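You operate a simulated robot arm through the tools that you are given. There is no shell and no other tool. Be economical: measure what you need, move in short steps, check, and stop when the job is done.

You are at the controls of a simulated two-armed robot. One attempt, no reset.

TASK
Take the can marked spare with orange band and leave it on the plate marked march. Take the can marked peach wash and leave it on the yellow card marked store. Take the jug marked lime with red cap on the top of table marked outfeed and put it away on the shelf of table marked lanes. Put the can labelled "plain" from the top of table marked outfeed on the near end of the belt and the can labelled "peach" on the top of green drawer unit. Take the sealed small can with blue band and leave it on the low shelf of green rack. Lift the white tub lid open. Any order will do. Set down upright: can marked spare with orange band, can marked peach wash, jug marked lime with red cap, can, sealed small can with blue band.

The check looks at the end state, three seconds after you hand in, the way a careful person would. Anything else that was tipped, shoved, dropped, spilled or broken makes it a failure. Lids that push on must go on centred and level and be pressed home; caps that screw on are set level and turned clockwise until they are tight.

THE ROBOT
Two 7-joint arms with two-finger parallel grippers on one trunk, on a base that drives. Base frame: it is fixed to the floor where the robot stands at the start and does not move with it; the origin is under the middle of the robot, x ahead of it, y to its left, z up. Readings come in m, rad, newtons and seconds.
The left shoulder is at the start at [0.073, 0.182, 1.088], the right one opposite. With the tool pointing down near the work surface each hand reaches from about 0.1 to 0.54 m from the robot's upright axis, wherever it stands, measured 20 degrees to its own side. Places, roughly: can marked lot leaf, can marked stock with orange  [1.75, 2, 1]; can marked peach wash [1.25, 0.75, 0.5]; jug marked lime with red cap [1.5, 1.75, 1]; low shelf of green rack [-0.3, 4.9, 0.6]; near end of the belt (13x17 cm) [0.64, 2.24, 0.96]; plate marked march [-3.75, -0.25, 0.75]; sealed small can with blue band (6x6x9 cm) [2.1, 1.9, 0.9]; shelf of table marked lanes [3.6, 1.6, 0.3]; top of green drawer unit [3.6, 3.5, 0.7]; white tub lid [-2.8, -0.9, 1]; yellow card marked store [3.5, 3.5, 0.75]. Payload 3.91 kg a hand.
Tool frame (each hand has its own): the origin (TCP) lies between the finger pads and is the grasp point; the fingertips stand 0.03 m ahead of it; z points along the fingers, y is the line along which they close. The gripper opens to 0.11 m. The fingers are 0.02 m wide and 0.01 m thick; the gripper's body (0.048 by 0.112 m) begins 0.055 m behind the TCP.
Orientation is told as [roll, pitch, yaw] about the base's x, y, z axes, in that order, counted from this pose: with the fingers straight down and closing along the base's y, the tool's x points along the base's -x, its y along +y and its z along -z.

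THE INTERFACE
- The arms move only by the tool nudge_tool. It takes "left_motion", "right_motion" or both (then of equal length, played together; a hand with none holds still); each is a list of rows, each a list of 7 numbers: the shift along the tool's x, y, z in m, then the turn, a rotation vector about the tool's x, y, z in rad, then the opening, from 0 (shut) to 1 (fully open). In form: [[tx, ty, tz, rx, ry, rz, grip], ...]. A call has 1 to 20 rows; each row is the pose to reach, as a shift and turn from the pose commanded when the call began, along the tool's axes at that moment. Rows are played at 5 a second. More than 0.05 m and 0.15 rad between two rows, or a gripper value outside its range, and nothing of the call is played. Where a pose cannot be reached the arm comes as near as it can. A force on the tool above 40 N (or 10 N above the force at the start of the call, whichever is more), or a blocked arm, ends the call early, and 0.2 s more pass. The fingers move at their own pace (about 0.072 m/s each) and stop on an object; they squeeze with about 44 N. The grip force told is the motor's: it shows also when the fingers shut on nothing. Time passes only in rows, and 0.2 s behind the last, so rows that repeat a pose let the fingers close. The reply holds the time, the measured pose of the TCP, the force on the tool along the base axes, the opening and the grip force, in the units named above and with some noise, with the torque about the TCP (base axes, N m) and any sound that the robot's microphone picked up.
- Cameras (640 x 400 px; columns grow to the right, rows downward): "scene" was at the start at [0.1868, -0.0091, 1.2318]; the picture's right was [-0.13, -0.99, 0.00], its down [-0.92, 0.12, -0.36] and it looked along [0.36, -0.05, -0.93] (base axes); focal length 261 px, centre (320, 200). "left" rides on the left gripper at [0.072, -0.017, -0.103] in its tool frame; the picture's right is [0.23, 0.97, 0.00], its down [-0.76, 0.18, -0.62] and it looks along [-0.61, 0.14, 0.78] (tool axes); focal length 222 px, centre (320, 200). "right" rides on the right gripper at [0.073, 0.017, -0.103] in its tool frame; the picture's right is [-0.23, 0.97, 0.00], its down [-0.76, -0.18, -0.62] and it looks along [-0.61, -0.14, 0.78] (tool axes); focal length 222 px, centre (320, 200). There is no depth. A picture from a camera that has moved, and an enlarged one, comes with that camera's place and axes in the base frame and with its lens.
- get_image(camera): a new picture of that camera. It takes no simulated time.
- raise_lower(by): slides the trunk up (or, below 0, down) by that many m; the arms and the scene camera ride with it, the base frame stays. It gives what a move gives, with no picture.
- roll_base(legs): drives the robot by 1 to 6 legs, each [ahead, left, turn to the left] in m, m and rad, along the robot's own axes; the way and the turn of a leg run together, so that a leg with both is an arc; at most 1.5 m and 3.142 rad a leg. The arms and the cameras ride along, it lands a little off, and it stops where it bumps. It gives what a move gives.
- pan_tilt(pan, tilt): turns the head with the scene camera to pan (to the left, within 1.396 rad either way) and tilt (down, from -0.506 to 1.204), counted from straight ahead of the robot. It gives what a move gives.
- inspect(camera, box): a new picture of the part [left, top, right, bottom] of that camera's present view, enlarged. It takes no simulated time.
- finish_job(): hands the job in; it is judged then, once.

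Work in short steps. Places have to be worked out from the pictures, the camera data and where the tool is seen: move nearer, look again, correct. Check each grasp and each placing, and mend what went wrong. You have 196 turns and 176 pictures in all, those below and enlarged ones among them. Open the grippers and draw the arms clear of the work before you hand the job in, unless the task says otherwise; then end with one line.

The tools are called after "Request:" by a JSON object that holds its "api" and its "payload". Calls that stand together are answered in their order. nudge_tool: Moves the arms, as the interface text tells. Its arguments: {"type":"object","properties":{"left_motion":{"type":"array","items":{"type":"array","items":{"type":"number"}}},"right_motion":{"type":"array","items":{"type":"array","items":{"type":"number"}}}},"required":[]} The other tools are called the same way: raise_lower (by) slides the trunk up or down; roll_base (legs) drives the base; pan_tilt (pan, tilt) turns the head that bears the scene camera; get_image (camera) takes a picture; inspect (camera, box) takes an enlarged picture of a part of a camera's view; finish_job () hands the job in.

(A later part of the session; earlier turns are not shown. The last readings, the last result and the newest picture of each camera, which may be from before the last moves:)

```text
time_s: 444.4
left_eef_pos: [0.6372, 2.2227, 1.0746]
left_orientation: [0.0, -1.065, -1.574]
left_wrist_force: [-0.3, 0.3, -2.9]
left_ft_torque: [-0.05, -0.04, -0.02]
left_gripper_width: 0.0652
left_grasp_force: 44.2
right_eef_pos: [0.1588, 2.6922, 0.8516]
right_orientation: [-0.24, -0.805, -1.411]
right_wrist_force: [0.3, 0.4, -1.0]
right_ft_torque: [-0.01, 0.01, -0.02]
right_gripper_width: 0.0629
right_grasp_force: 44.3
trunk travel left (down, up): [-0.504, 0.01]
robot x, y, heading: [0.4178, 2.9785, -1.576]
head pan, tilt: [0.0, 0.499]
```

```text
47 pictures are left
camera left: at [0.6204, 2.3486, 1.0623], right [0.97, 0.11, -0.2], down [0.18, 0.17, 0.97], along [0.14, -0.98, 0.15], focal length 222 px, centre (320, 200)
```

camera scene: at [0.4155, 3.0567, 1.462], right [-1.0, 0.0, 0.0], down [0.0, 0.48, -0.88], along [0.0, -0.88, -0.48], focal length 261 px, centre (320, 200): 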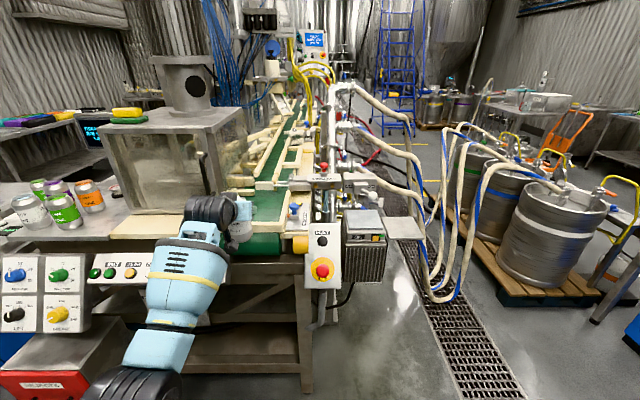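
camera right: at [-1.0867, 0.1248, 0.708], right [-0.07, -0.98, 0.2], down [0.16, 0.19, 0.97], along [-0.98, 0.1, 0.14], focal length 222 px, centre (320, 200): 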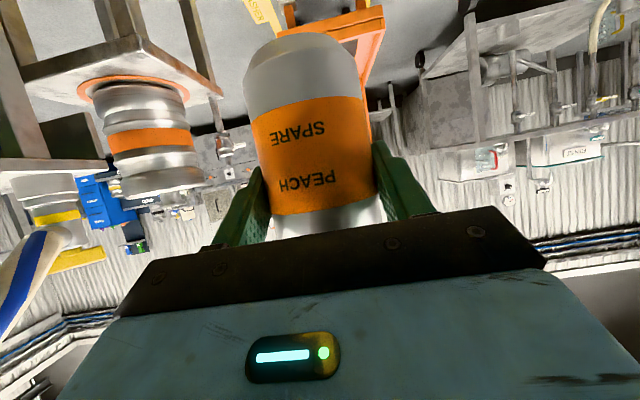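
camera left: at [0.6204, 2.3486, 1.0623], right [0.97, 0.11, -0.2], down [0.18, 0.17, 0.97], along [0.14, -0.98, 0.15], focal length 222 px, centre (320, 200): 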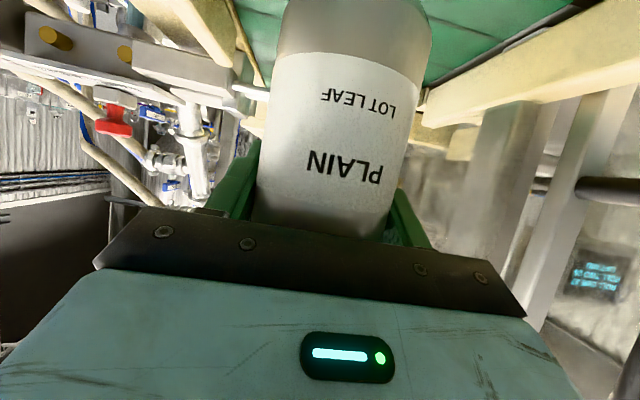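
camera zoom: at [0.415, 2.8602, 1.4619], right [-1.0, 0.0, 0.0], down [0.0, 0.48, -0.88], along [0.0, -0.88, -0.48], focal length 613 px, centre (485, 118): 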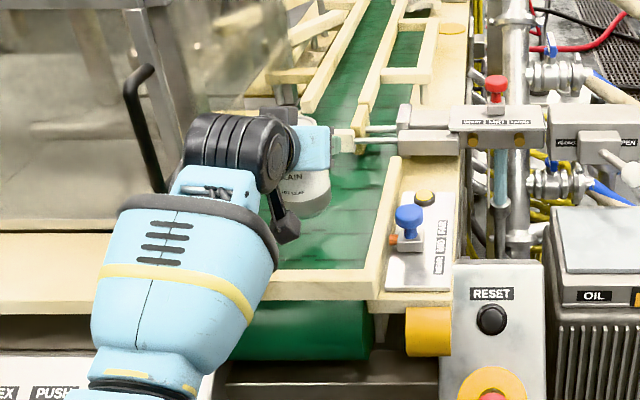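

Over the belt and clear of the rails. I lower until contact.

Request:
{"api": "nudge_tool", "payload": {"left_motion": [[0.0175, 0, 0.0097, 0, 0, 0, 0.2], [0.0219, 0, 0.0121, 0, 0, 0, 0.2], [0.0262, 0, 0.0145, 0, 0, 0, 0.2], [0.0306, 0, 0.0169, 0, 0, 0, 0.2], [0.035, 0, 0.0194, 0, 0, 0, 0.2], [0.0394, 0, 0.0218, 0, 0, 0, 0.2], [0.0437, 0, 0.0242, 0, 0, 0, 0.2], [0.048, 0, 0.0266, 0, 0, 0, 0.2], [0.0525, 0, 0.029, 0, 0, 0, 0.2]]}}

```text
time_s: 446.4
left_eef_pos: [0.6374, 2.2246, 1.0364]
left_orientation: [-0.005, -1.092, -1.569]
left_wrist_force: [1.2, 8.7, 23.2]
left_ft_torque: [4.28, 0.33, -0.32]
left_gripper_width: 0.065
left_grasp_force: 43.6
right_eef_pos: [0.1588, 2.6959, 0.8522]
right_orientation: [-0.239, -0.806, -1.41]
right_wrist_force: [0.7, -0.4, -0.5]
right_ft_torque: [0.01, -0.02, 0.01]
right_gripper_width: 0.0629
right_grasp_force: 43.7
trunk travel left (down, up): [-0.504, 0.01]
robot x, y, heading: [0.4144, 2.9798, -1.57]
head pan, tilt: [0.0, 0.499]
stopped in row 9 (left hand): the force on the tool passed its limit at 44 N (the readings are from after the stop); the commanded pose is now the measured one
```

The torque suggests the wrist underside touched something behind. I look.

Request:
{"api": "get_image", "payload": {"camera": "left"}}

Request:
{"api": "inspect", "payload": {"camera": "scene", "box": [170, 170, 330, 290]}}

```text
46 pictures are left
camera left: at [0.6204, 2.3491, 1.0206], right [0.97, 0.1, -0.2], down [0.18, 0.2, 0.96], along [0.14, -0.97, 0.18], focal length 222 px, centre (320, 200)
```

left: 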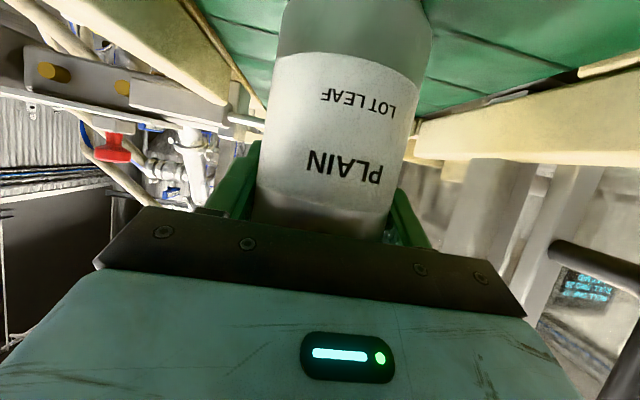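

```text
3.33 times, centred on (250, 230) of scene
camera zoom: at [0.4142, 2.8654, 1.4624], right [-1.0, 0.0, 0.0], down [0.0, 0.48, -0.88], along [0.0, -0.88, -0.48], focal length 869 px, centre (553, 100)
```

zoom: 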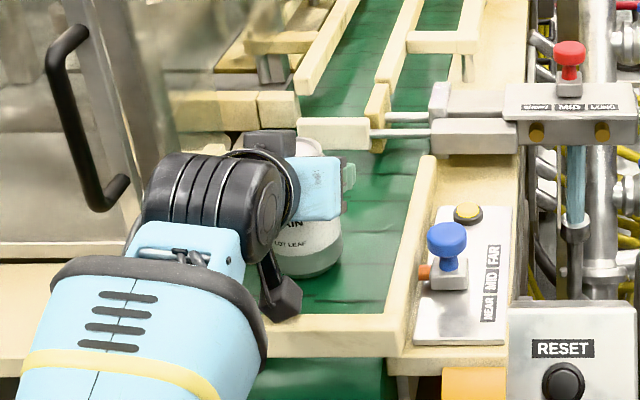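

The camera block rests on the end bar; the can base is within millimetres of the belt. I release it there and retreat up and back.

Request:
{"api": "nudge_tool", "payload": {"left_motion": [[0, 0, 0, 0, 0, 0, 0.45], [0, 0, 0, 0, 0, 0, 0.65], [0, 0, 0, 0, 0, 0, 0.72], [-0.003, 0, -0.03, 0, 0, 0, 0.72], [-0.005, 0, -0.07, 0, 0, 0, 0.75], [-0.005, 0, -0.11, 0, 0, 0, 0.8], [-0.005, 0, -0.15, 0, 0, 0, 0.8]]}}

Request:
{"api": "inspect", "payload": {"camera": "scene", "box": [170, 150, 350, 290]}}

```text
time_s: 448.0
left_eef_pos: [0.6386, 2.354, 1.1043]
left_orientation: [-0.003, -1.083, -1.572]
left_wrist_force: [-0.3, -0.2, -1.2]
left_ft_torque: [-0.01, 0.02, 0.01]
left_gripper_width: 0.0879
left_grasp_force: 0.0
right_eef_pos: [0.1584, 2.6931, 0.8513]
right_orientation: [-0.238, -0.802, -1.411]
right_wrist_force: [0.9, -0.6, -1.4]
right_ft_torque: [0.0, 0.01, 0.0]
right_gripper_width: 0.0632
right_grasp_force: 44.2
trunk travel left (down, up): [-0.504, 0.01]
robot x, y, heading: [0.4173, 2.9793, -1.573]
head pan, tilt: [0.0, 0.499]
```

```text
2.86 times, centred on (260, 220) of scene
camera zoom: at [0.4147, 2.8622, 1.4622], right [-1.0, 0.0, 0.0], down [0.0, 0.48, -0.88], along [0.0, -0.88, -0.48], focal length 745 px, centre (491, 143)
```

zoom: 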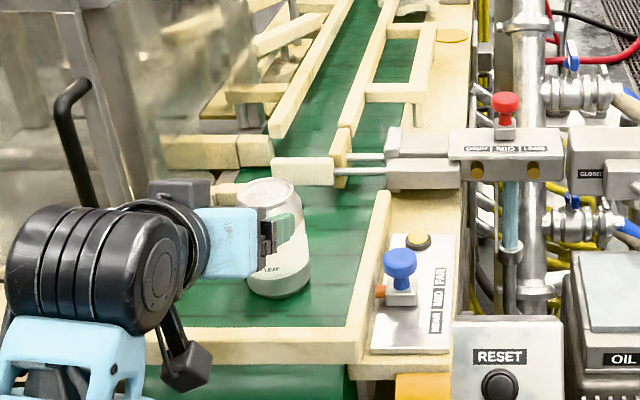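

The PLAIN can stands upright on the belt end. Now the small blue can: I back off, turn around, and return to the south side of the outfeed table.

Request:
{"api": "roll_base", "payload": {"legs": [[-0.5, 0, 0], [0, 0, 3.14], [0, -1.2, 0], [0, -1.23, 0]]}}

Request:
{"api": "raise_lower", "payload": {"by": -0.1}}

```text
time_s: 479.3
left_eef_pos: [2.6081, 4.1305, 1.1039]
left_orientation: [-0.001, -1.083, 1.594]
left_wrist_force: [-0.2, 0.3, 0.6]
left_ft_torque: [-0.02, -0.01, 0.0]
left_gripper_width: 0.088
left_grasp_force: 0.1
right_eef_pos: [3.0943, 3.801, 0.8524]
right_orientation: [-0.238, -0.803, 1.75]
right_wrist_force: [0.4, 0.2, 0.0]
right_ft_torque: [-0.03, -0.01, 0.01]
right_gripper_width: 0.0631
right_grasp_force: 44.1
trunk travel left (down, up): [-0.504, 0.01]
robot x, y, heading: [2.8441, 3.5158, 1.584]
head pan, tilt: [0.0, 0.499]
```

```text
time_s: 480.6
left_eef_pos: [2.6077, 4.1302, 1.0038]
left_orientation: [-0.001, -1.082, 1.59]
left_wrist_force: [0.2, -1.0, 0.5]
left_ft_torque: [0.01, 0.05, 0.02]
left_gripper_width: 0.088
left_grasp_force: 0.1
right_eef_pos: [3.0933, 3.8018, 0.7519]
right_orientation: [-0.24, -0.804, 1.752]
right_wrist_force: [-0.1, 0.4, -0.3]
right_ft_torque: [0.0, 0.01, 0.01]
right_gripper_width: 0.0632
right_grasp_force: 44.3
trunk travel left (down, up): [-0.404, 0.11]
robot x, y, heading: [2.8475, 3.51, 1.589]
head pan, tilt: [0.0, 0.499]
```

Request:
{"api": "roll_base", "payload": {"legs": [[0, 0, -0.018], [-1.3, 0, 0], [-1.3, 0, 0], [0, 0.51, 0]]}}

Request:
{"api": "get_image", "payload": {"camera": "left"}}

```text
time_s: 498.3
left_eef_pos: [2.0953, 1.5231, 1.0039]
left_orientation: [-0.001, -1.078, 1.572]
left_wrist_force: [1.0, -0.6, -0.2]
left_ft_torque: [0.02, 0.0, -0.02]
left_gripper_width: 0.0881
left_grasp_force: 0.0
right_eef_pos: [2.5762, 1.1849, 0.7526]
right_orientation: [-0.238, -0.801, 1.729]
right_wrist_force: [-0.4, 0.5, -0.1]
right_ft_torque: [0.01, 0.01, 0.02]
right_gripper_width: 0.0631
right_grasp_force: 43.8
trunk travel left (down, up): [-0.404, 0.11]
robot x, y, heading: [2.3199, 0.8979, 1.571]
head pan, tilt: [0.0, 0.499]
```

```text
43 pictures are left
camera left: at [2.113, 1.3983, 0.989], right [-0.97, -0.11, -0.2], down [-0.18, -0.19, 0.96], along [-0.14, 0.98, 0.17], focal length 222 px, centre (320, 200)
```

left: 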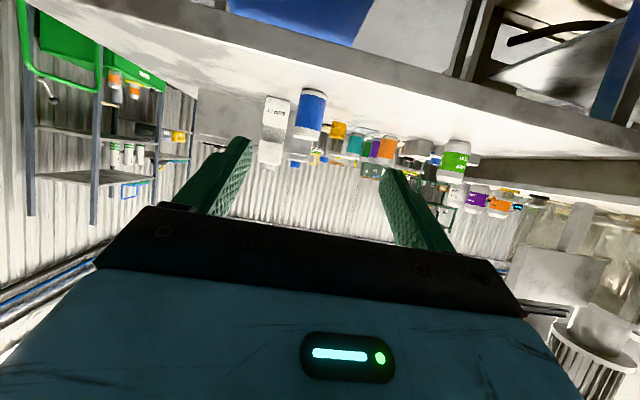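

The small can is at x≈2.10 as expected. I drive in 26 cm and grasp it.

Request:
{"api": "roll_base", "payload": {"legs": [[0.26, 0, 0]]}}

Request:
{"api": "nudge_tool", "payload": {"left_motion": [[0.008, -0.003, 0.035, 0, 0, 0, 0.8], [0.018, -0.005, 0.07, 0, 0, 0, 0.8], [0.0305, -0.005, 0.118, 0, 0, 0, 0.8]]}}

Request:
{"api": "get_image", "payload": {"camera": "left"}}

```text
time_s: 500.1
left_eef_pos: [2.0968, 1.7854, 1.0038]
left_orientation: [-0.001, -1.08, 1.568]
left_wrist_force: [-0.4, -0.3, -0.3]
left_ft_torque: [-0.01, -0.03, -0.05]
left_gripper_width: 0.088
left_grasp_force: 0.0
right_eef_pos: [2.5777, 1.4459, 0.7512]
right_orientation: [-0.238, -0.802, 1.73]
right_wrist_force: [-0.1, 0.9, 0.0]
right_ft_torque: [-0.03, 0.0, -0.02]
right_gripper_width: 0.0633
right_grasp_force: 44.0
trunk travel left (down, up): [-0.404, 0.11]
robot x, y, heading: [2.3207, 1.1604, 1.566]
head pan, tilt: [0.0, 0.499]
```

```text
time_s: 500.9
left_eef_pos: [2.1041, 1.8746, 0.9224]
left_orientation: [-0.002, -1.083, 1.572]
left_wrist_force: [0.0, 0.1, -0.5]
left_ft_torque: [-0.02, -0.03, 0.01]
left_gripper_width: 0.0879
left_grasp_force: 0.1
right_eef_pos: [2.5773, 1.4459, 0.7524]
right_orientation: [-0.24, -0.803, 1.729]
right_wrist_force: [0.5, -0.1, 0.1]
right_ft_torque: [-0.01, 0.0, -0.02]
right_gripper_width: 0.0631
right_grasp_force: 43.6
trunk travel left (down, up): [-0.404, 0.11]
robot x, y, heading: [2.3214, 1.1588, 1.564]
head pan, tilt: [0.0, 0.499]
```

```text
42 pictures are left
camera left: at [2.1213, 1.7501, 0.9069], right [-0.97, -0.1, -0.2], down [-0.18, -0.19, 0.96], along [-0.14, 0.98, 0.17], focal length 222 px, centre (320, 200)
```

left: 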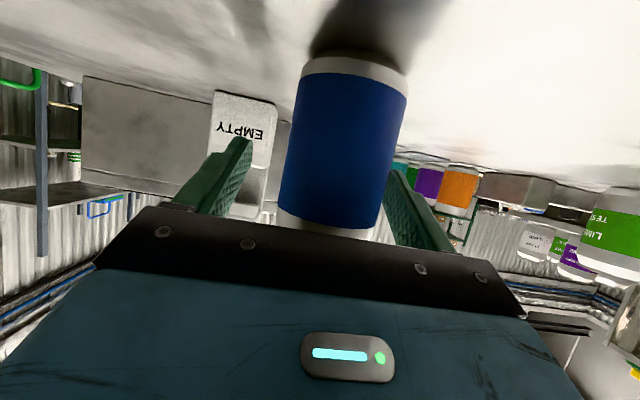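

The can is between the fingers, slightly to one side; I centre 8 mm, close, lift and back off.

Request:
{"api": "nudge_tool", "payload": {"left_motion": [[0, 0.008, 0.004, 0, 0, 0, 0.8], [0, 0.008, 0.004, 0, 0, 0, 0.5], [0, 0.008, 0.004, 0, 0, 0, 0.2], [0, 0.008, 0.004, 0, 0, 0, 0.2], [-0.035, 0.008, -0.015, 0, 0, 0, 0.2], [-0.07, 0.008, -0.034, 0, 0, 0, 0.2]]}}

Request:
{"api": "roll_base", "payload": {"legs": [[-0.3, 0, 0]]}}

Request:
{"api": "get_image", "payload": {"camera": "left"}}

```text
time_s: 502.4
left_eef_pos: [2.0961, 1.8782, 1.0002]
left_orientation: [-0.002, -1.08, 1.572]
left_wrist_force: [0.3, 0.6, -2.0]
left_ft_torque: [0.02, -0.01, 0.01]
left_gripper_width: 0.0513
left_grasp_force: 43.9
right_eef_pos: [2.5778, 1.4449, 0.7519]
right_orientation: [-0.24, -0.803, 1.73]
right_wrist_force: [-0.8, -0.3, -0.6]
right_ft_torque: [-0.02, 0.0, 0.02]
right_gripper_width: 0.0627
right_grasp_force: 43.1
trunk travel left (down, up): [-0.404, 0.11]
robot x, y, heading: [2.3225, 1.1603, 1.567]
head pan, tilt: [0.0, 0.499]
```

```text
time_s: 504.4
left_eef_pos: [2.0957, 1.5777, 0.9993]
left_orientation: [-0.002, -1.081, 1.57]
left_wrist_force: [0.5, 0.0, -1.3]
left_ft_torque: [0.04, 0.0, 0.01]
left_gripper_width: 0.0516
left_grasp_force: 43.8
right_eef_pos: [2.5751, 1.1449, 0.7516]
right_orientation: [-0.239, -0.801, 1.729]
right_wrist_force: [0.7, 0.1, -0.1]
right_ft_torque: [0.02, -0.01, 0.01]
right_gripper_width: 0.0629
right_grasp_force: 44.2
trunk travel left (down, up): [-0.404, 0.11]
robot x, y, heading: [2.3183, 0.8606, 1.564]
head pan, tilt: [0.0, 0.499]
```

```text
41 pictures are left
camera left: at [2.1121, 1.4519, 0.9842], right [-0.97, -0.1, -0.2], down [-0.18, -0.19, 0.96], along [-0.14, 0.98, 0.17], focal length 222 px, centre (320, 200)
```

left: 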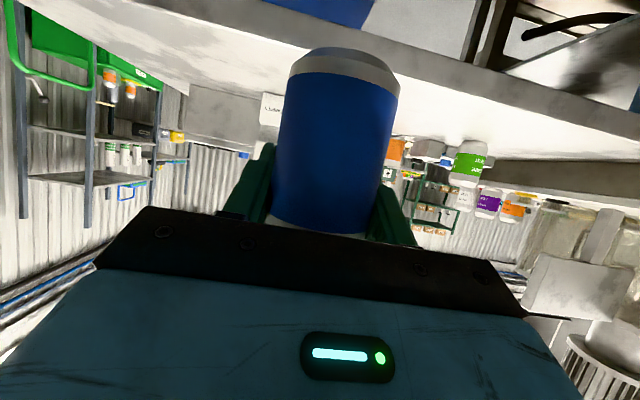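

The small can is held. I drive north through the aisle and west toward the green rack.

Request:
{"api": "roll_base", "payload": {"legs": [[0, -0.52, 0], [1.2, 0, 0], [1.2, 0, 0], [0, 0, 1.575], [1.3, 0, 0], [1.2, 0, 0]]}}

Request:
{"api": "pan_tilt", "payload": {"pan": -1.1, "tilt": 0.35}}

Request:
{"api": "get_image", "payload": {"camera": "scene"}}

```text
time_s: 536.5
left_eef_pos: [-0.3435, 2.9274, 0.9988]
left_orientation: [-0.002, -1.081, -3.102]
left_wrist_force: [-0.1, 0.0, -1.9]
left_ft_torque: [0.01, -0.01, 0.01]
left_gripper_width: 0.0516
left_grasp_force: 43.9
right_eef_pos: [0.07, 3.4258, 0.7521]
right_orientation: [-0.24, -0.802, -2.943]
right_wrist_force: [-0.2, 1.1, 0.1]
right_ft_torque: [0.02, 0.0, -0.01]
right_gripper_width: 0.0631
right_grasp_force: 43.7
trunk travel left (down, up): [-0.404, 0.11]
robot x, y, heading: [0.3625, 3.1818, -3.108]
head pan, tilt: [0.0, 0.499]
```

```text
time_s: 537.8
left_eef_pos: [-0.3434, 2.9279, 0.9978]
left_orientation: [-0.003, -1.08, -3.103]
left_wrist_force: [-0.3, 0.2, -2.6]
left_ft_torque: [0.01, -0.01, 0.02]
left_gripper_width: 0.0515
left_grasp_force: 43.3
right_eef_pos: [0.0694, 3.4247, 0.7519]
right_orientation: [-0.238, -0.804, -2.942]
right_wrist_force: [0.3, -0.4, 0.4]
right_ft_torque: [0.01, -0.04, 0.0]
right_gripper_width: 0.0627
right_grasp_force: 43.5
trunk travel left (down, up): [-0.404, 0.11]
robot x, y, heading: [0.3639, 3.1802, -3.103]
head pan, tilt: [-1.1, 0.351]
```

```text
40 pictures are left
camera scene: at [0.2082, 3.2559, 1.3563], right [0.87, 0.49, 0.0], down [0.17, -0.3, -0.94], along [-0.46, 0.82, -0.34], focal length 261 px, centre (320, 200)
```

scene: 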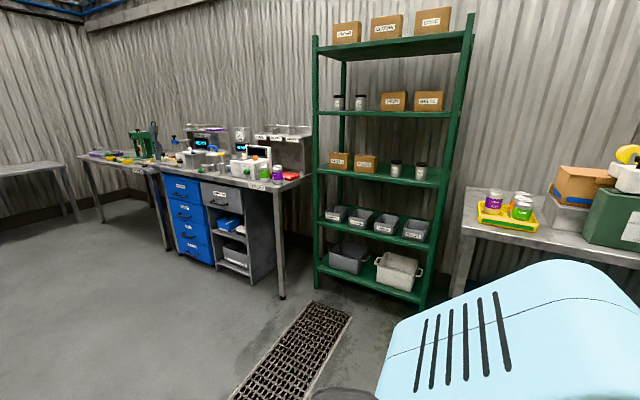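

The low shelf (z≈0.55) holds four small bins. I turn to face the rack and get closer.

Request:
{"api": "roll_base", "payload": {"legs": [[0, 0, -1.61], [0.45, 0.45, 0]]}}

Request:
{"api": "raise_lower", "payload": {"by": -0.25}}

Request:
{"api": "pan_tilt", "payload": {"pan": 0.1, "tilt": 0.4}}

Request:
{"api": "get_image", "payload": {"camera": "scene"}}

```text
time_s: 546.3
left_eef_pos: [-0.2663, 4.368, 0.9979]
left_orientation: [-0.001, -1.08, 1.538]
left_wrist_force: [0.5, -0.7, -1.6]
left_ft_torque: [0.01, 0.01, 0.0]
left_gripper_width: 0.0516
left_grasp_force: 43.6
right_eef_pos: [0.2018, 3.9211, 0.7523]
right_orientation: [-0.239, -0.803, 1.698]
right_wrist_force: [-0.3, 0.2, -0.9]
right_ft_torque: [-0.02, 0.01, -0.01]
right_gripper_width: 0.063
right_grasp_force: 44.0
trunk travel left (down, up): [-0.404, 0.11]
robot x, y, heading: [-0.0658, 3.6454, 1.535]
head pan, tilt: [-1.1, 0.351]
```

```text
time_s: 548.8
left_eef_pos: [-0.2659, 4.3689, 0.7497]
left_orientation: [-0.003, -1.082, 1.538]
left_wrist_force: [0.2, 0.0, -1.8]
left_ft_torque: [-0.04, -0.01, 0.01]
left_gripper_width: 0.0513
left_grasp_force: 44.4
right_eef_pos: [0.202, 3.9208, 0.5018]
right_orientation: [-0.239, -0.802, 1.7]
right_wrist_force: [1.0, -0.4, -0.5]
right_ft_torque: [0.0, -0.02, -0.05]
right_gripper_width: 0.063
right_grasp_force: 44.2
trunk travel left (down, up): [-0.154, 0.36]
robot x, y, heading: [-0.0605, 3.6426, 1.533]
head pan, tilt: [-1.1, 0.351]
```

```text
time_s: 550.2
left_eef_pos: [-0.265, 4.3664, 0.7491]
left_orientation: [-0.002, -1.081, 1.538]
left_wrist_force: [-0.5, -0.5, -2.1]
left_ft_torque: [0.04, 0.03, 0.02]
left_gripper_width: 0.0514
left_grasp_force: 44.5
right_eef_pos: [0.2023, 3.9195, 0.5019]
right_orientation: [-0.24, -0.802, 1.698]
right_wrist_force: [-0.3, -0.2, -0.3]
right_ft_torque: [0.01, 0.01, 0.01]
right_gripper_width: 0.0627
right_grasp_force: 44.1
trunk travel left (down, up): [-0.154, 0.36]
robot x, y, heading: [-0.0618, 3.6419, 1.535]
head pan, tilt: [0.099, 0.4]
```

```text
39 pictures are left
camera scene: at [-0.062, 3.9283, 1.0839], right [1.0, 0.06, 0.0], down [0.02, -0.39, -0.92], along [-0.06, 0.92, -0.39], focal length 261 px, centre (320, 200)
```

scene: 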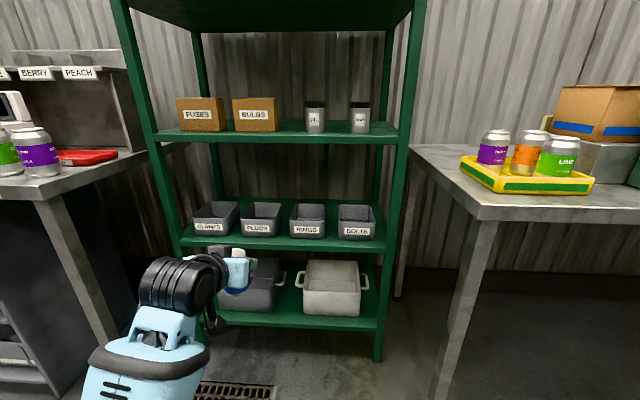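

The bins' fronts leave a ~7 cm strip at the shelf's front edge (y≈4.74–4.81, z≈0.55). I drive in and check from closer.

Request:
{"api": "roll_base", "payload": {"legs": [[0.33, 0.0, 0.035]]}}

Request:
{"api": "get_image", "payload": {"camera": "scene"}}

Request:
{"api": "get_image", "payload": {"camera": "left"}}

```text
time_s: 552.4
left_eef_pos: [-0.2823, 4.6922, 0.748]
left_orientation: [-0.001, -1.079, 1.571]
left_wrist_force: [0.7, -0.6, -1.8]
left_ft_torque: [-0.01, 0.02, 0.01]
left_gripper_width: 0.0516
left_grasp_force: 44.3
right_eef_pos: [0.1985, 4.2602, 0.5021]
right_orientation: [-0.24, -0.802, 1.732]
right_wrist_force: [0.1, 0.4, 0.6]
right_ft_torque: [0.02, 0.02, 0.01]
right_gripper_width: 0.0629
right_grasp_force: 43.5
trunk travel left (down, up): [-0.154, 0.36]
robot x, y, heading: [-0.0558, 3.9747, 1.568]
head pan, tilt: [0.099, 0.4]
```

```text
38 pictures are left
camera scene: at [-0.065, 4.2596, 1.0838], right [1.0, 0.1, 0.0], down [0.04, -0.39, -0.92], along [-0.09, 0.92, -0.39], focal length 261 px, centre (320, 200)
```

scene: 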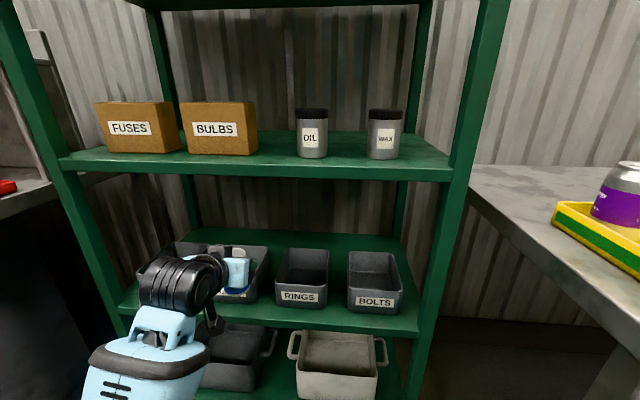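

```text
37 pictures are left
camera left: at [-0.2658, 4.5666, 0.7336], right [-0.97, -0.11, -0.2], down [-0.18, -0.19, 0.97], along [-0.14, 0.98, 0.17], focal length 222 px, centre (320, 200)
```

left: 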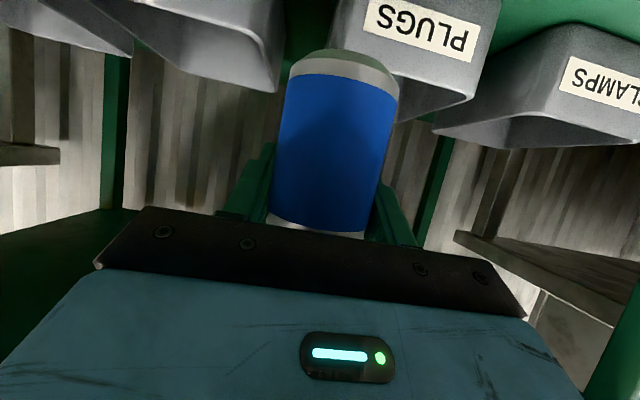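

I zoom to measure the strip in front of the bins and the gap between PLUGS and RINGS.

Request:
{"api": "inspect", "payload": {"camera": "scene", "box": [230, 220, 430, 345]}}

```text
3.20 times, centred on (330, 282) of scene
camera zoom: at [-0.065, 4.2596, 1.0838], right [1.0, 0.1, 0.0], down [0.04, -0.39, -0.92], along [-0.09, 0.92, -0.39], focal length 834 px, centre (288, -64)
```

zoom: 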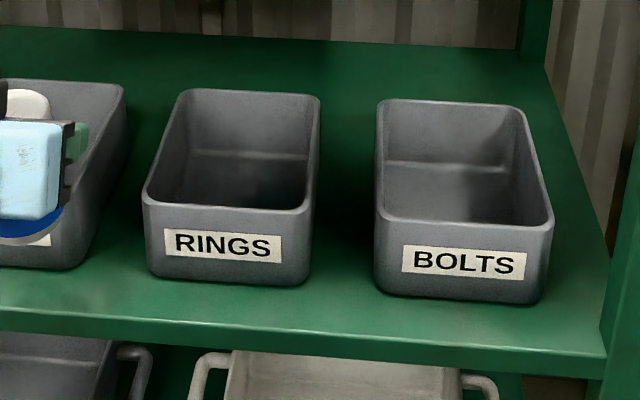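

The strip is only ~4 cm, so I'll use the RINGS–BOLTS gap (x≈-0.069), can centre y≈4.755. I strafe right 21 cm and come down to just above the shelf.

Request:
{"api": "roll_base", "payload": {"legs": [[0, -0.213, 0]]}}

Request:
{"api": "nudge_tool", "payload": {"left_motion": [[0.01, 0, 0.045, 0, 0, 0, 0.2], [0.035, 0, 0.085, 0, 0, 0, 0.2], [0.062, 0, 0.1, 0, 0, 0, 0.2]]}}

Request:
{"api": "inspect", "payload": {"camera": "scene", "box": [120, 200, 360, 350]}}

Request:
{"api": "get_image", "payload": {"camera": "left"}}

```text
time_s: 554.9
left_eef_pos: [-0.069, 4.6898, 0.7461]
left_orientation: [-0.002, -1.08, 1.573]
left_wrist_force: [0.1, 0.4, -1.5]
left_ft_torque: [0.01, 0.0, -0.02]
left_gripper_width: 0.0516
left_grasp_force: 43.9
right_eef_pos: [0.4137, 4.2589, 0.5019]
right_orientation: [-0.24, -0.804, 1.733]
right_wrist_force: [-1.8, 0.6, -0.7]
right_ft_torque: [-0.04, 0.0, 0.0]
right_gripper_width: 0.063
right_grasp_force: 44.4
trunk travel left (down, up): [-0.154, 0.36]
robot x, y, heading: [0.1555, 3.975, 1.569]
head pan, tilt: [0.099, 0.4]
```

```text
time_s: 555.8
left_eef_pos: [-0.069, 4.7558, 0.6764]
left_orientation: [-0.001, -1.137, 1.57]
left_wrist_force: [-0.6, 0.7, 12.9]
left_ft_torque: [0.4, 0.03, -0.17]
left_gripper_width: 0.0515
left_grasp_force: 44.2
right_eef_pos: [0.4137, 4.2594, 0.5025]
right_orientation: [-0.237, -0.803, 1.733]
right_wrist_force: [-1.4, -0.5, 0.5]
right_ft_torque: [0.01, 0.0, -0.01]
right_gripper_width: 0.0627
right_grasp_force: 44.1
trunk travel left (down, up): [-0.154, 0.36]
robot x, y, heading: [0.1574, 3.9757, 1.569]
head pan, tilt: [0.099, 0.4]
stopped in row 3 (left hand): the force on the tool passed its limit at 51 N (the readings are from after the stop); the commanded pose is now the measured one
```

```text
2.67 times, centred on (240, 275) of scene
camera zoom: at [0.1493, 4.2584, 1.084], right [1.0, 0.1, 0.0], down [0.04, -0.39, -0.92], along [-0.09, 0.92, -0.39], focal length 695 px, centre (533, 0)
```

zoom: 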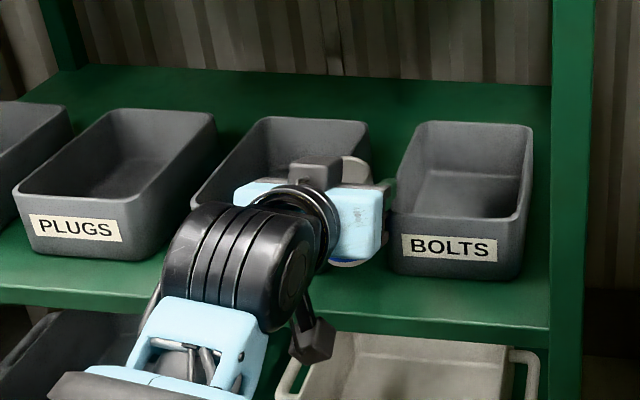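

```text
34 pictures are left
camera left: at [-0.0514, 4.63, 0.655], right [-0.97, -0.09, -0.21], down [-0.18, -0.24, 0.95], along [-0.14, 0.97, 0.22], focal length 222 px, centre (320, 200)
```

left: 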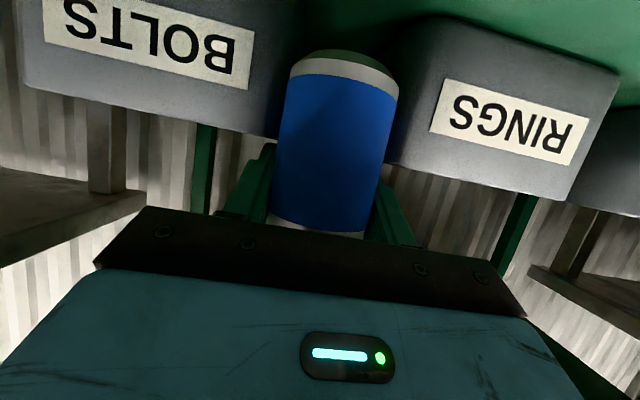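

Triangulation: bins' front y≈4.757, shelf z≈0.57, front edge ≈4.72; my fingertips touched the bin rims. I lift, move back 3.4 cm, re-level and lower in front.

Request:
{"api": "nudge_tool", "payload": {"left_motion": [[-0.013, 0, -0.0434, 0, 0.056, 0, 0.2], [0.005, 0, -0.035, 0, 0.056, 0, 0.2], [0.028, 0, -0.0243, 0, 0.056, 0, 0.2], [0.037, 0, -0.02, 0, 0.056, 0, 0.2], [0.0417, 0, -0.018, 0, 0.056, 0, 0.2], [0.0462, 0, -0.0159, 0, 0.056, 0, 0.2], [0.0507, 0, -0.0138, 0, 0.056, 0, 0.2], [0.0553, 0, -0.0117, 0, 0.056, 0, 0.2], [0.0598, 0, -0.0096, 0, 0.056, 0, 0.2], [0.0643, 0, -0.0075, 0, 0.056, 0, 0.2], [0.0689, 0, -0.0054, 0, 0.056, 0, 0.2]]}}

Request:
{"api": "get_image", "payload": {"camera": "left"}}

```text
time_s: 558.1
left_eef_pos: [-0.0686, 4.7189, 0.6205]
left_orientation: [0.001, -1.085, 1.57]
left_wrist_force: [-1.7, -2.3, 31.8]
left_ft_torque: [-0.45, 0.03, -0.02]
left_gripper_width: 0.0513
left_grasp_force: 43.9
right_eef_pos: [0.4133, 4.2579, 0.5024]
right_orientation: [-0.24, -0.806, 1.732]
right_wrist_force: [-0.6, -0.8, 0.0]
right_ft_torque: [-0.03, 0.0, -0.03]
right_gripper_width: 0.063
right_grasp_force: 44.0
trunk travel left (down, up): [-0.154, 0.36]
robot x, y, heading: [0.1575, 3.975, 1.568]
head pan, tilt: [0.099, 0.4]
```

```text
33 pictures are left
camera left: at [-0.0507, 4.5933, 0.6046], right [-0.97, -0.1, -0.2], down [-0.18, -0.19, 0.96], along [-0.14, 0.98, 0.17], focal length 222 px, centre (320, 200)
```

left: 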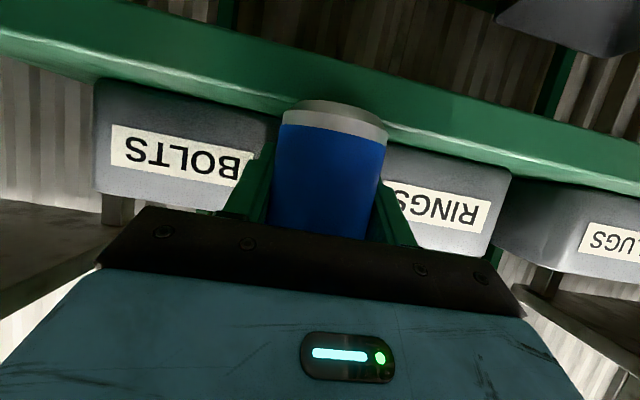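

Contact with the shelf itself. I ease, release with a small opening and retreat.

Request:
{"api": "nudge_tool", "payload": {"left_motion": [[-0.0088, 0, -0.0045, 0, 0, 0, 0.2], [-0.0088, 0, -0.0045, 0, 0, 0, 0.45], [-0.0088, 0, -0.0045, 0, 0, 0, 0.62], [-0.0088, 0, -0.0045, 0, 0, 0, 0.65], [-0.0088, 0, -0.035, 0, 0, 0, 0.65], [-0.0088, 0, -0.075, 0, 0, 0, 0.65], [-0.0088, 0, -0.115, 0, 0, 0, 0.65]]}}

Request:
{"api": "inspect", "payload": {"camera": "scene", "box": [150, 220, 350, 345]}}

Request:
{"api": "get_image", "payload": {"camera": "left"}}

```text
time_s: 559.8
left_eef_pos: [-0.069, 4.6206, 0.6746]
left_orientation: [-0.001, -1.067, 1.572]
left_wrist_force: [-0.3, 0.2, -0.1]
left_ft_torque: [-0.01, 0.05, 0.02]
left_gripper_width: 0.0715
left_grasp_force: 0.1
right_eef_pos: [0.413, 4.2588, 0.5025]
right_orientation: [-0.239, -0.802, 1.733]
right_wrist_force: [-0.6, 0.4, 0.3]
right_ft_torque: [-0.03, -0.02, -0.01]
right_gripper_width: 0.0631
right_grasp_force: 43.5
trunk travel left (down, up): [-0.154, 0.36]
robot x, y, heading: [0.1579, 3.9744, 1.57]
head pan, tilt: [0.099, 0.4]
```

```text
3.20 times, centred on (250, 282) of scene
camera zoom: at [0.1493, 4.2583, 1.084], right [1.0, 0.1, 0.0], down [0.04, -0.39, -0.92], along [-0.09, 0.92, -0.39], focal length 834 px, centre (544, -64)
```

zoom: 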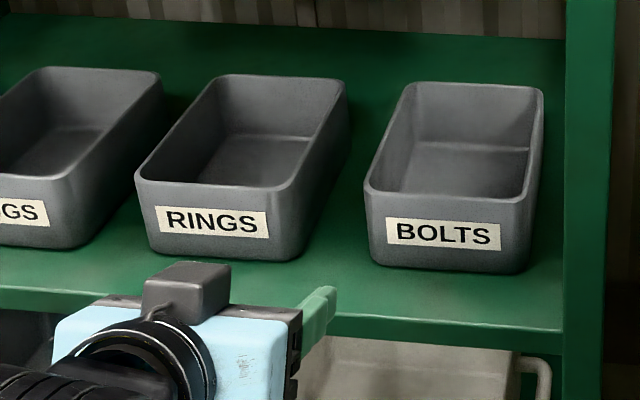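

```text
31 pictures are left
camera left: at [-0.0519, 4.4959, 0.6617], right [-0.97, -0.11, -0.2], down [-0.18, -0.18, 0.97], along [-0.14, 0.98, 0.15], focal length 222 px, centre (320, 200)
```

left: 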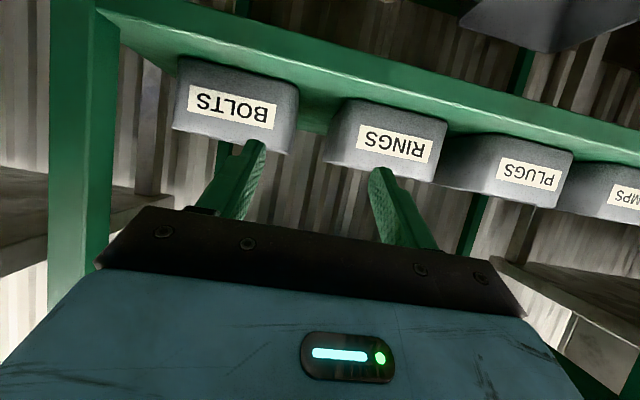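

The can isn't on the shelf – it must have dropped. I look down.

Request:
{"api": "roll_base", "payload": {"legs": [[-0.45, 0, 0]]}}

Request:
{"api": "pan_tilt", "payload": {"pan": 0.2, "tilt": 0.75}}

Request:
{"api": "get_image", "payload": {"camera": "scene"}}

```text
time_s: 562.5
left_eef_pos: [-0.0706, 4.1711, 0.6743]
left_orientation: [-0.001, -1.067, 1.573]
left_wrist_force: [-0.4, 1.0, 0.2]
left_ft_torque: [-0.01, 0.02, -0.04]
left_gripper_width: 0.0716
left_grasp_force: 0.1
right_eef_pos: [0.4122, 3.8102, 0.5011]
right_orientation: [-0.238, -0.803, 1.736]
right_wrist_force: [-0.1, -0.3, -0.4]
right_ft_torque: [-0.02, -0.03, 0.02]
right_gripper_width: 0.0631
right_grasp_force: 44.0
trunk travel left (down, up): [-0.154, 0.36]
robot x, y, heading: [0.156, 3.5258, 1.572]
head pan, tilt: [0.099, 0.4]
```

```text
time_s: 563.3
left_eef_pos: [-0.0712, 4.1717, 0.6749]
left_orientation: [0.001, -1.069, 1.573]
left_wrist_force: [-0.2, -0.1, 0.4]
left_ft_torque: [0.03, 0.0, 0.0]
left_gripper_width: 0.0712
left_grasp_force: 0.1
right_eef_pos: [0.4122, 3.8104, 0.5008]
right_orientation: [-0.238, -0.804, 1.734]
right_wrist_force: [0.2, -0.5, 0.0]
right_ft_torque: [0.02, 0.01, -0.02]
right_gripper_width: 0.0631
right_grasp_force: 44.1
trunk travel left (down, up): [-0.154, 0.36]
robot x, y, heading: [0.1566, 3.5233, 1.576]
head pan, tilt: [0.201, 0.75]
```

```text
30 pictures are left
camera scene: at [0.1412, 3.7977, 1.0529], right [0.98, 0.2, 0.0], down [0.14, -0.67, -0.73], along [-0.15, 0.72, -0.68], focal length 261 px, centre (320, 200)
```

scene: 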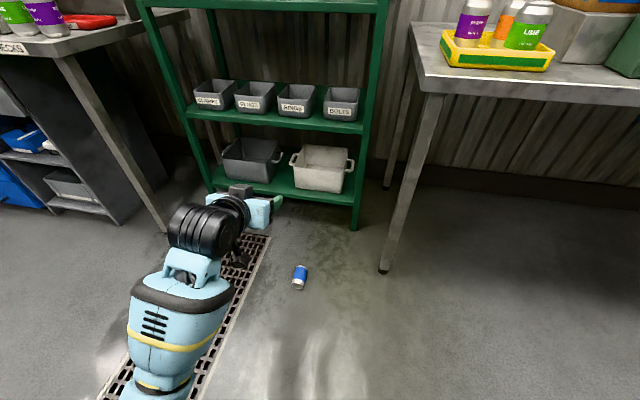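

The sealed can lies on the floor near (-0.07,4.38), undamaged by appearance. I zoom to see its orientation and which end is the lid.

Request:
{"api": "inspect", "payload": {"camera": "scene", "box": [270, 250, 334, 300]}}

```text
8.00 times, centred on (302, 275) of scene
camera zoom: at [0.1412, 3.7977, 1.0529], right [0.98, 0.2, 0.0], down [0.14, -0.67, -0.73], along [-0.15, 0.72, -0.68], focal length 2085 px, centre (464, -400)
```

zoom: 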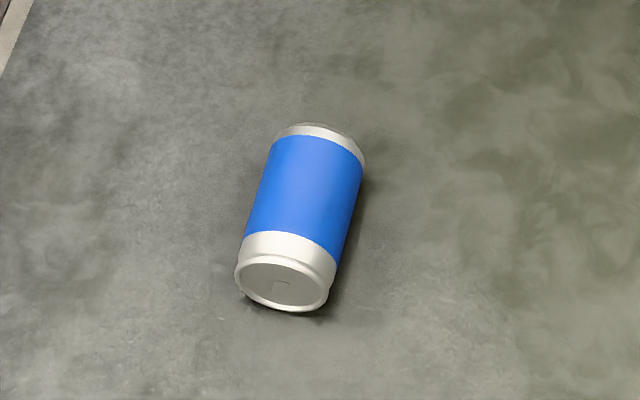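

The lid end points toward me (south). Plan: from the west side facing east, grasp it from above with the hand yawed −90°, then rotate yaw back and pitch up so the lid ends on top. First reposition and turn.

Request:
{"api": "roll_base", "payload": {"legs": [[-0.1, 0.63, 0], [0, 0, -1.576]]}}

Request:
{"api": "nudge_tool", "payload": {"left_motion": [[0.009, 0, -0.017, 0.064, 0.064, 0.108, 0.9], [0.018, 0, -0.033, 0.128, 0.128, 0.216, 0.9], [0.027, 0, -0.05, 0.192, 0.192, 0.324, 0.9], [0.036, 0, -0.066, 0.256, 0.256, 0.432, 0.9], [0.045, 0, -0.083, 0.32, 0.32, 0.54, 0.9], [0.054, 0, -0.1, 0.384, 0.384, 0.648, 0.9], [0.064, 0, -0.116, 0.449, 0.449, 0.757, 0.9], [0.073, 0, -0.133, 0.513, 0.513, 0.865, 0.9], [0.082, 0, -0.15, 0.577, 0.577, 0.973, 0.9], [0.091, 0, -0.166, 0.641, 0.641, 1.081, 0.9], [0.1, 0, -0.183, 0.705, 0.705, 1.189, 0.9], [0.109, 0, -0.199, 0.769, 0.769, 1.297, 0.9], [0.118, 0, -0.216, 0.833, 0.833, 1.405, 0.9]]}}

```text
time_s: 573.1
left_eef_pos: [0.1806, 3.6494, 0.675]
left_orientation: [0.0, -1.069, 0.003]
left_wrist_force: [1.0, 0.4, 0.6]
left_ft_torque: [0.02, -0.02, -0.02]
left_gripper_width: 0.0716
left_grasp_force: 0.1
right_eef_pos: [-0.181, 3.1666, 0.5018]
right_orientation: [-0.239, -0.803, 0.164]
right_wrist_force: [-0.3, -0.2, -0.4]
right_ft_torque: [-0.02, -0.01, 0.0]
right_gripper_width: 0.0631
right_grasp_force: 43.9
trunk travel left (down, up): [-0.154, 0.36]
robot x, y, heading: [-0.4641, 3.4202, 0.005]
head pan, tilt: [0.201, 0.75]
```

```text
time_s: 575.9
left_eef_pos: [-0.0654, 3.6474, 0.6747]
left_orientation: [-0.005, 0.003, -1.568]
left_wrist_force: [0.4, -0.1, 0.4]
left_ft_torque: [0.02, 0.02, 0.01]
left_gripper_width: 0.0994
left_grasp_force: 0.0
right_eef_pos: [-0.1808, 3.1671, 0.5017]
right_orientation: [-0.239, -0.803, 0.165]
right_wrist_force: [-0.3, 0.2, 0.3]
right_ft_torque: [0.0, 0.0, -0.04]
right_gripper_width: 0.0632
right_grasp_force: 44.0
trunk travel left (down, up): [-0.154, 0.36]
robot x, y, heading: [-0.4672, 3.4237, 0.001]
head pan, tilt: [0.201, 0.75]
```

Vertical and yawed as wanted. I strafe north to bring the hand above the can, lower the trunk, and check with the left camera.

Request:
{"api": "roll_base", "payload": {"legs": [[0, 0.735, 0]]}}

Request:
{"api": "raise_lower", "payload": {"by": -0.15}}

Request:
{"api": "nudge_tool", "payload": {"left_motion": [[0, 0, 0.05, 0, 0, 0, 0.9], [0, 0, 0.1, 0, 0, 0, 0.9], [0, 0, 0.15, 0, 0, 0, 0.9], [0, 0, 0.2, 0, 0, 0, 0.9], [0, 0, 0.25, 0, 0, 0, 0.9], [0, 0, 0.3, 0, 0, 0, 0.9]]}}

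Request:
{"api": "get_image", "payload": {"camera": "left"}}

```text
time_s: 582.7
left_eef_pos: [-0.0676, 4.3797, 0.6747]
left_orientation: [-0.002, 0.0, -1.567]
left_wrist_force: [-0.3, -0.5, 0.6]
left_ft_torque: [0.0, -0.01, 0.05]
left_gripper_width: 0.0992
left_grasp_force: 0.1
right_eef_pos: [-0.1827, 3.8978, 0.5019]
right_orientation: [-0.239, -0.802, 0.164]
right_wrist_force: [-0.8, 0.0, 0.3]
right_ft_torque: [0.02, 0.0, 0.02]
right_gripper_width: 0.0631
right_grasp_force: 44.1
trunk travel left (down, up): [-0.154, 0.36]
robot x, y, heading: [-0.4704, 4.152, 0.001]
head pan, tilt: [0.201, 0.75]
```

```text
time_s: 584.5
left_eef_pos: [-0.0615, 4.3801, 0.5333]
left_orientation: [-0.012, 0.001, -1.568]
left_wrist_force: [-0.9, -0.2, -0.2]
left_ft_torque: [0.0, 0.0, 0.0]
left_gripper_width: 0.099
left_grasp_force: 0.0
right_eef_pos: [-0.1825, 3.8958, 0.3516]
right_orientation: [-0.238, -0.804, 0.164]
right_wrist_force: [0.3, 0.3, -0.4]
right_ft_torque: [-0.03, -0.06, -0.01]
right_gripper_width: 0.0629
right_grasp_force: 43.8
trunk travel left (down, up): [-0.004, 0.51]
robot x, y, heading: [-0.468, 4.1508, 0.002]
head pan, tilt: [0.201, 0.75]
```

```text
time_s: 585.9
left_eef_pos: [-0.0646, 4.3806, 0.2338]
left_orientation: [-0.011, -0.001, -1.569]
left_wrist_force: [0.1, -0.5, 0.7]
left_ft_torque: [0.0, -0.02, -0.03]
left_gripper_width: 0.0986
left_grasp_force: 0.0
right_eef_pos: [-0.1826, 3.8971, 0.3518]
right_orientation: [-0.239, -0.802, 0.166]
right_wrist_force: [0.2, -0.2, -0.5]
right_ft_torque: [-0.01, -0.01, 0.02]
right_gripper_width: 0.0632
right_grasp_force: 43.9
trunk travel left (down, up): [-0.004, 0.51]
robot x, y, heading: [-0.4665, 4.1498, 0.003]
head pan, tilt: [0.201, 0.75]
```

```text
28 pictures are left
camera left: at [-0.0806, 4.4521, 0.3376], right [0.97, 0.23, -0.01], down [0.19, -0.76, 0.62], along [0.14, -0.61, -0.78], focal length 222 px, centre (320, 200)
```

left: 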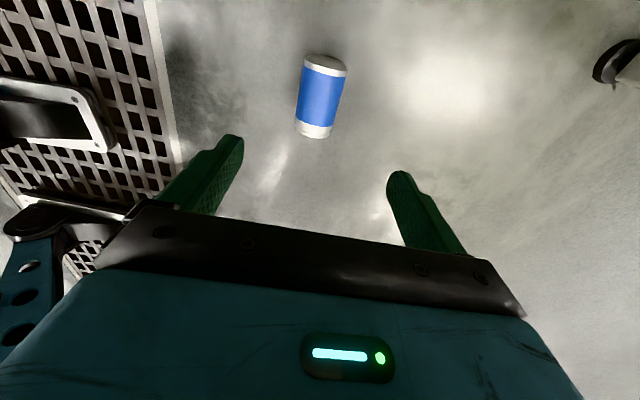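

The can lies exactly below the hand, axis aligned. I descend to z≈0.045 and grip.

Request:
{"api": "nudge_tool", "payload": {"left_motion": [[0, 0, 0.045, 0, 0, 0, 0.8], [0, 0, 0.09, 0, 0, 0, 0.8], [0, 0, 0.135, 0, 0, 0, 0.8], [0, 0, 0.165, 0, 0, 0, 0.8], [0, 0, 0.186, 0, 0, 0, 0.8], [0, 0, 0.186, 0, 0, 0, 0.4], [0, 0, 0.186, 0, 0, 0, 0.2], [0, 0, 0.186, 0, 0, 0, 0.2], [0, 0, 0.15, 0, 0, 0, 0.2], [0, 0, 0.11, 0, 0, 0, 0.2]]}}

Request:
{"api": "get_image", "payload": {"camera": "left"}}

```text
time_s: 588.1
left_eef_pos: [-0.0662, 4.3794, 0.1249]
left_orientation: [-0.01, -0.001, -1.567]
left_wrist_force: [0.5, -0.2, -2.1]
left_ft_torque: [-0.03, 0.02, -0.01]
left_gripper_width: 0.0511
left_grasp_force: 43.4
right_eef_pos: [-0.1817, 3.8964, 0.3521]
right_orientation: [-0.239, -0.802, 0.166]
right_wrist_force: [0.2, 0.1, 0.4]
right_ft_torque: [0.01, 0.02, 0.02]
right_gripper_width: 0.063
right_grasp_force: 44.1
trunk travel left (down, up): [-0.004, 0.51]
robot x, y, heading: [-0.4723, 4.1513, 0.004]
head pan, tilt: [0.201, 0.75]
```

```text
27 pictures are left
camera left: at [-0.0825, 4.4514, 0.2286], right [0.97, 0.23, -0.01], down [0.19, -0.76, 0.62], along [0.13, -0.61, -0.78], focal length 222 px, centre (320, 200)
```

left: 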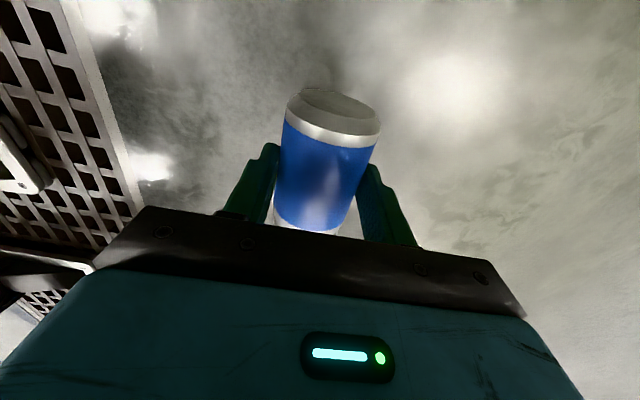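

Got it. I raise the trunk, move away from the rack a bit, and rotate the hand to horizontal-forward, which puts the lid on top.

Request:
{"api": "raise_lower", "payload": {"by": 0.35}}

Request:
{"api": "roll_base", "payload": {"legs": [[0, -0.6, 0]]}}

Request:
{"api": "nudge_tool", "payload": {"left_motion": [[0, 0.009, -0.01, -0.086, -0.086, -0.086, 0.2], [0, 0.017, -0.02, -0.173, -0.173, -0.173, 0.2], [0, 0.026, -0.03, -0.259, -0.259, -0.259, 0.2], [0, 0.034, -0.04, -0.345, -0.345, -0.345, 0.2], [0, 0.043, -0.05, -0.432, -0.432, -0.432, 0.2], [0, 0.051, -0.06, -0.518, -0.518, -0.518, 0.2], [0, 0.06, -0.07, -0.605, -0.605, -0.605, 0.2], [0, 0.069, -0.08, -0.691, -0.691, -0.691, 0.2], [0, 0.077, -0.09, -0.777, -0.777, -0.777, 0.2], [0, 0.086, -0.1, -0.864, -0.864, -0.864, 0.2], [0, 0.094, -0.11, -0.95, -0.95, -0.95, 0.2], [0, 0.103, -0.12, -1.036, -1.036, -1.036, 0.2], [0, 0.111, -0.13, -1.123, -1.123, -1.123, 0.2], [0, 0.12, -0.14, -1.209, -1.209, -1.209, 0.2]]}}

Request:
{"api": "get_image", "payload": {"camera": "left"}}

```text
time_s: 591.5
left_eef_pos: [-0.0669, 4.3797, 0.4747]
left_orientation: [-0.011, 0.001, -1.569]
left_wrist_force: [-0.3, 0.2, -1.8]
left_ft_torque: [0.01, 0.03, 0.01]
left_gripper_width: 0.0513
left_grasp_force: 43.9
right_eef_pos: [-0.1822, 3.898, 0.7011]
right_orientation: [-0.24, -0.803, 0.164]
right_wrist_force: [-0.7, -0.2, -0.2]
right_ft_torque: [0.01, -0.02, 0.0]
right_gripper_width: 0.0628
right_grasp_force: 43.8
trunk travel left (down, up): [-0.354, 0.16]
robot x, y, heading: [-0.4687, 4.1513, 0.001]
head pan, tilt: [0.201, 0.75]
```

```text
time_s: 597.2
left_eef_pos: [-0.0646, 3.7801, 0.4738]
left_orientation: [-0.012, 0.003, -1.57]
left_wrist_force: [0.3, 0.2, -1.6]
left_ft_torque: [-0.02, -0.02, 0.02]
left_gripper_width: 0.0513
left_grasp_force: 43.8
right_eef_pos: [-0.1825, 3.297, 0.702]
right_orientation: [-0.237, -0.802, 0.165]
right_wrist_force: [-0.4, -0.6, -0.7]
right_ft_torque: [0.0, 0.02, 0.04]
right_gripper_width: 0.0632
right_grasp_force: 43.7
trunk travel left (down, up): [-0.354, 0.16]
robot x, y, heading: [-0.4673, 3.5505, 0.001]
head pan, tilt: [0.201, 0.75]
```

```text
time_s: 600.2
left_eef_pos: [0.0571, 3.7804, 0.6142]
left_orientation: [-0.062, -1.563, 0.067]
left_wrist_force: [-0.6, 0.3, -2.2]
left_ft_torque: [-0.02, 0.02, 0.04]
left_gripper_width: 0.0511
left_grasp_force: 44.0
right_eef_pos: [-0.1811, 3.298, 0.7012]
right_orientation: [-0.24, -0.804, 0.165]
right_wrist_force: [0.3, 0.2, -0.1]
right_ft_torque: [0.04, 0.0, 0.03]
right_gripper_width: 0.063
right_grasp_force: 44.2
trunk travel left (down, up): [-0.354, 0.16]
robot x, y, heading: [-0.4657, 3.5512, -0.001]
head pan, tilt: [0.201, 0.75]
```

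```text
26 pictures are left
camera left: at [-0.0469, 3.7628, 0.5424], right [-0.01, 0.97, -0.23], down [-0.62, 0.18, 0.77], along [0.79, 0.14, 0.6], focal length 222 px, centre (320, 200)
```

left: 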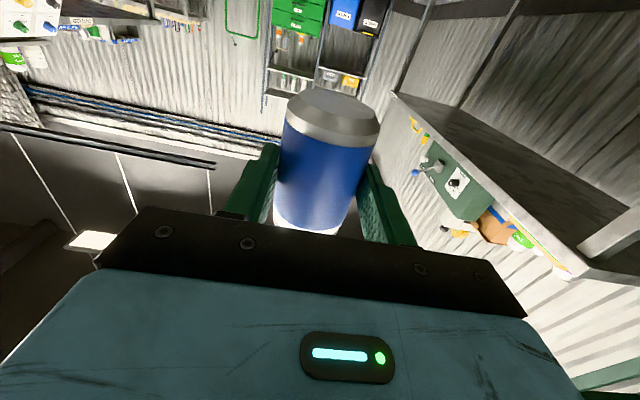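

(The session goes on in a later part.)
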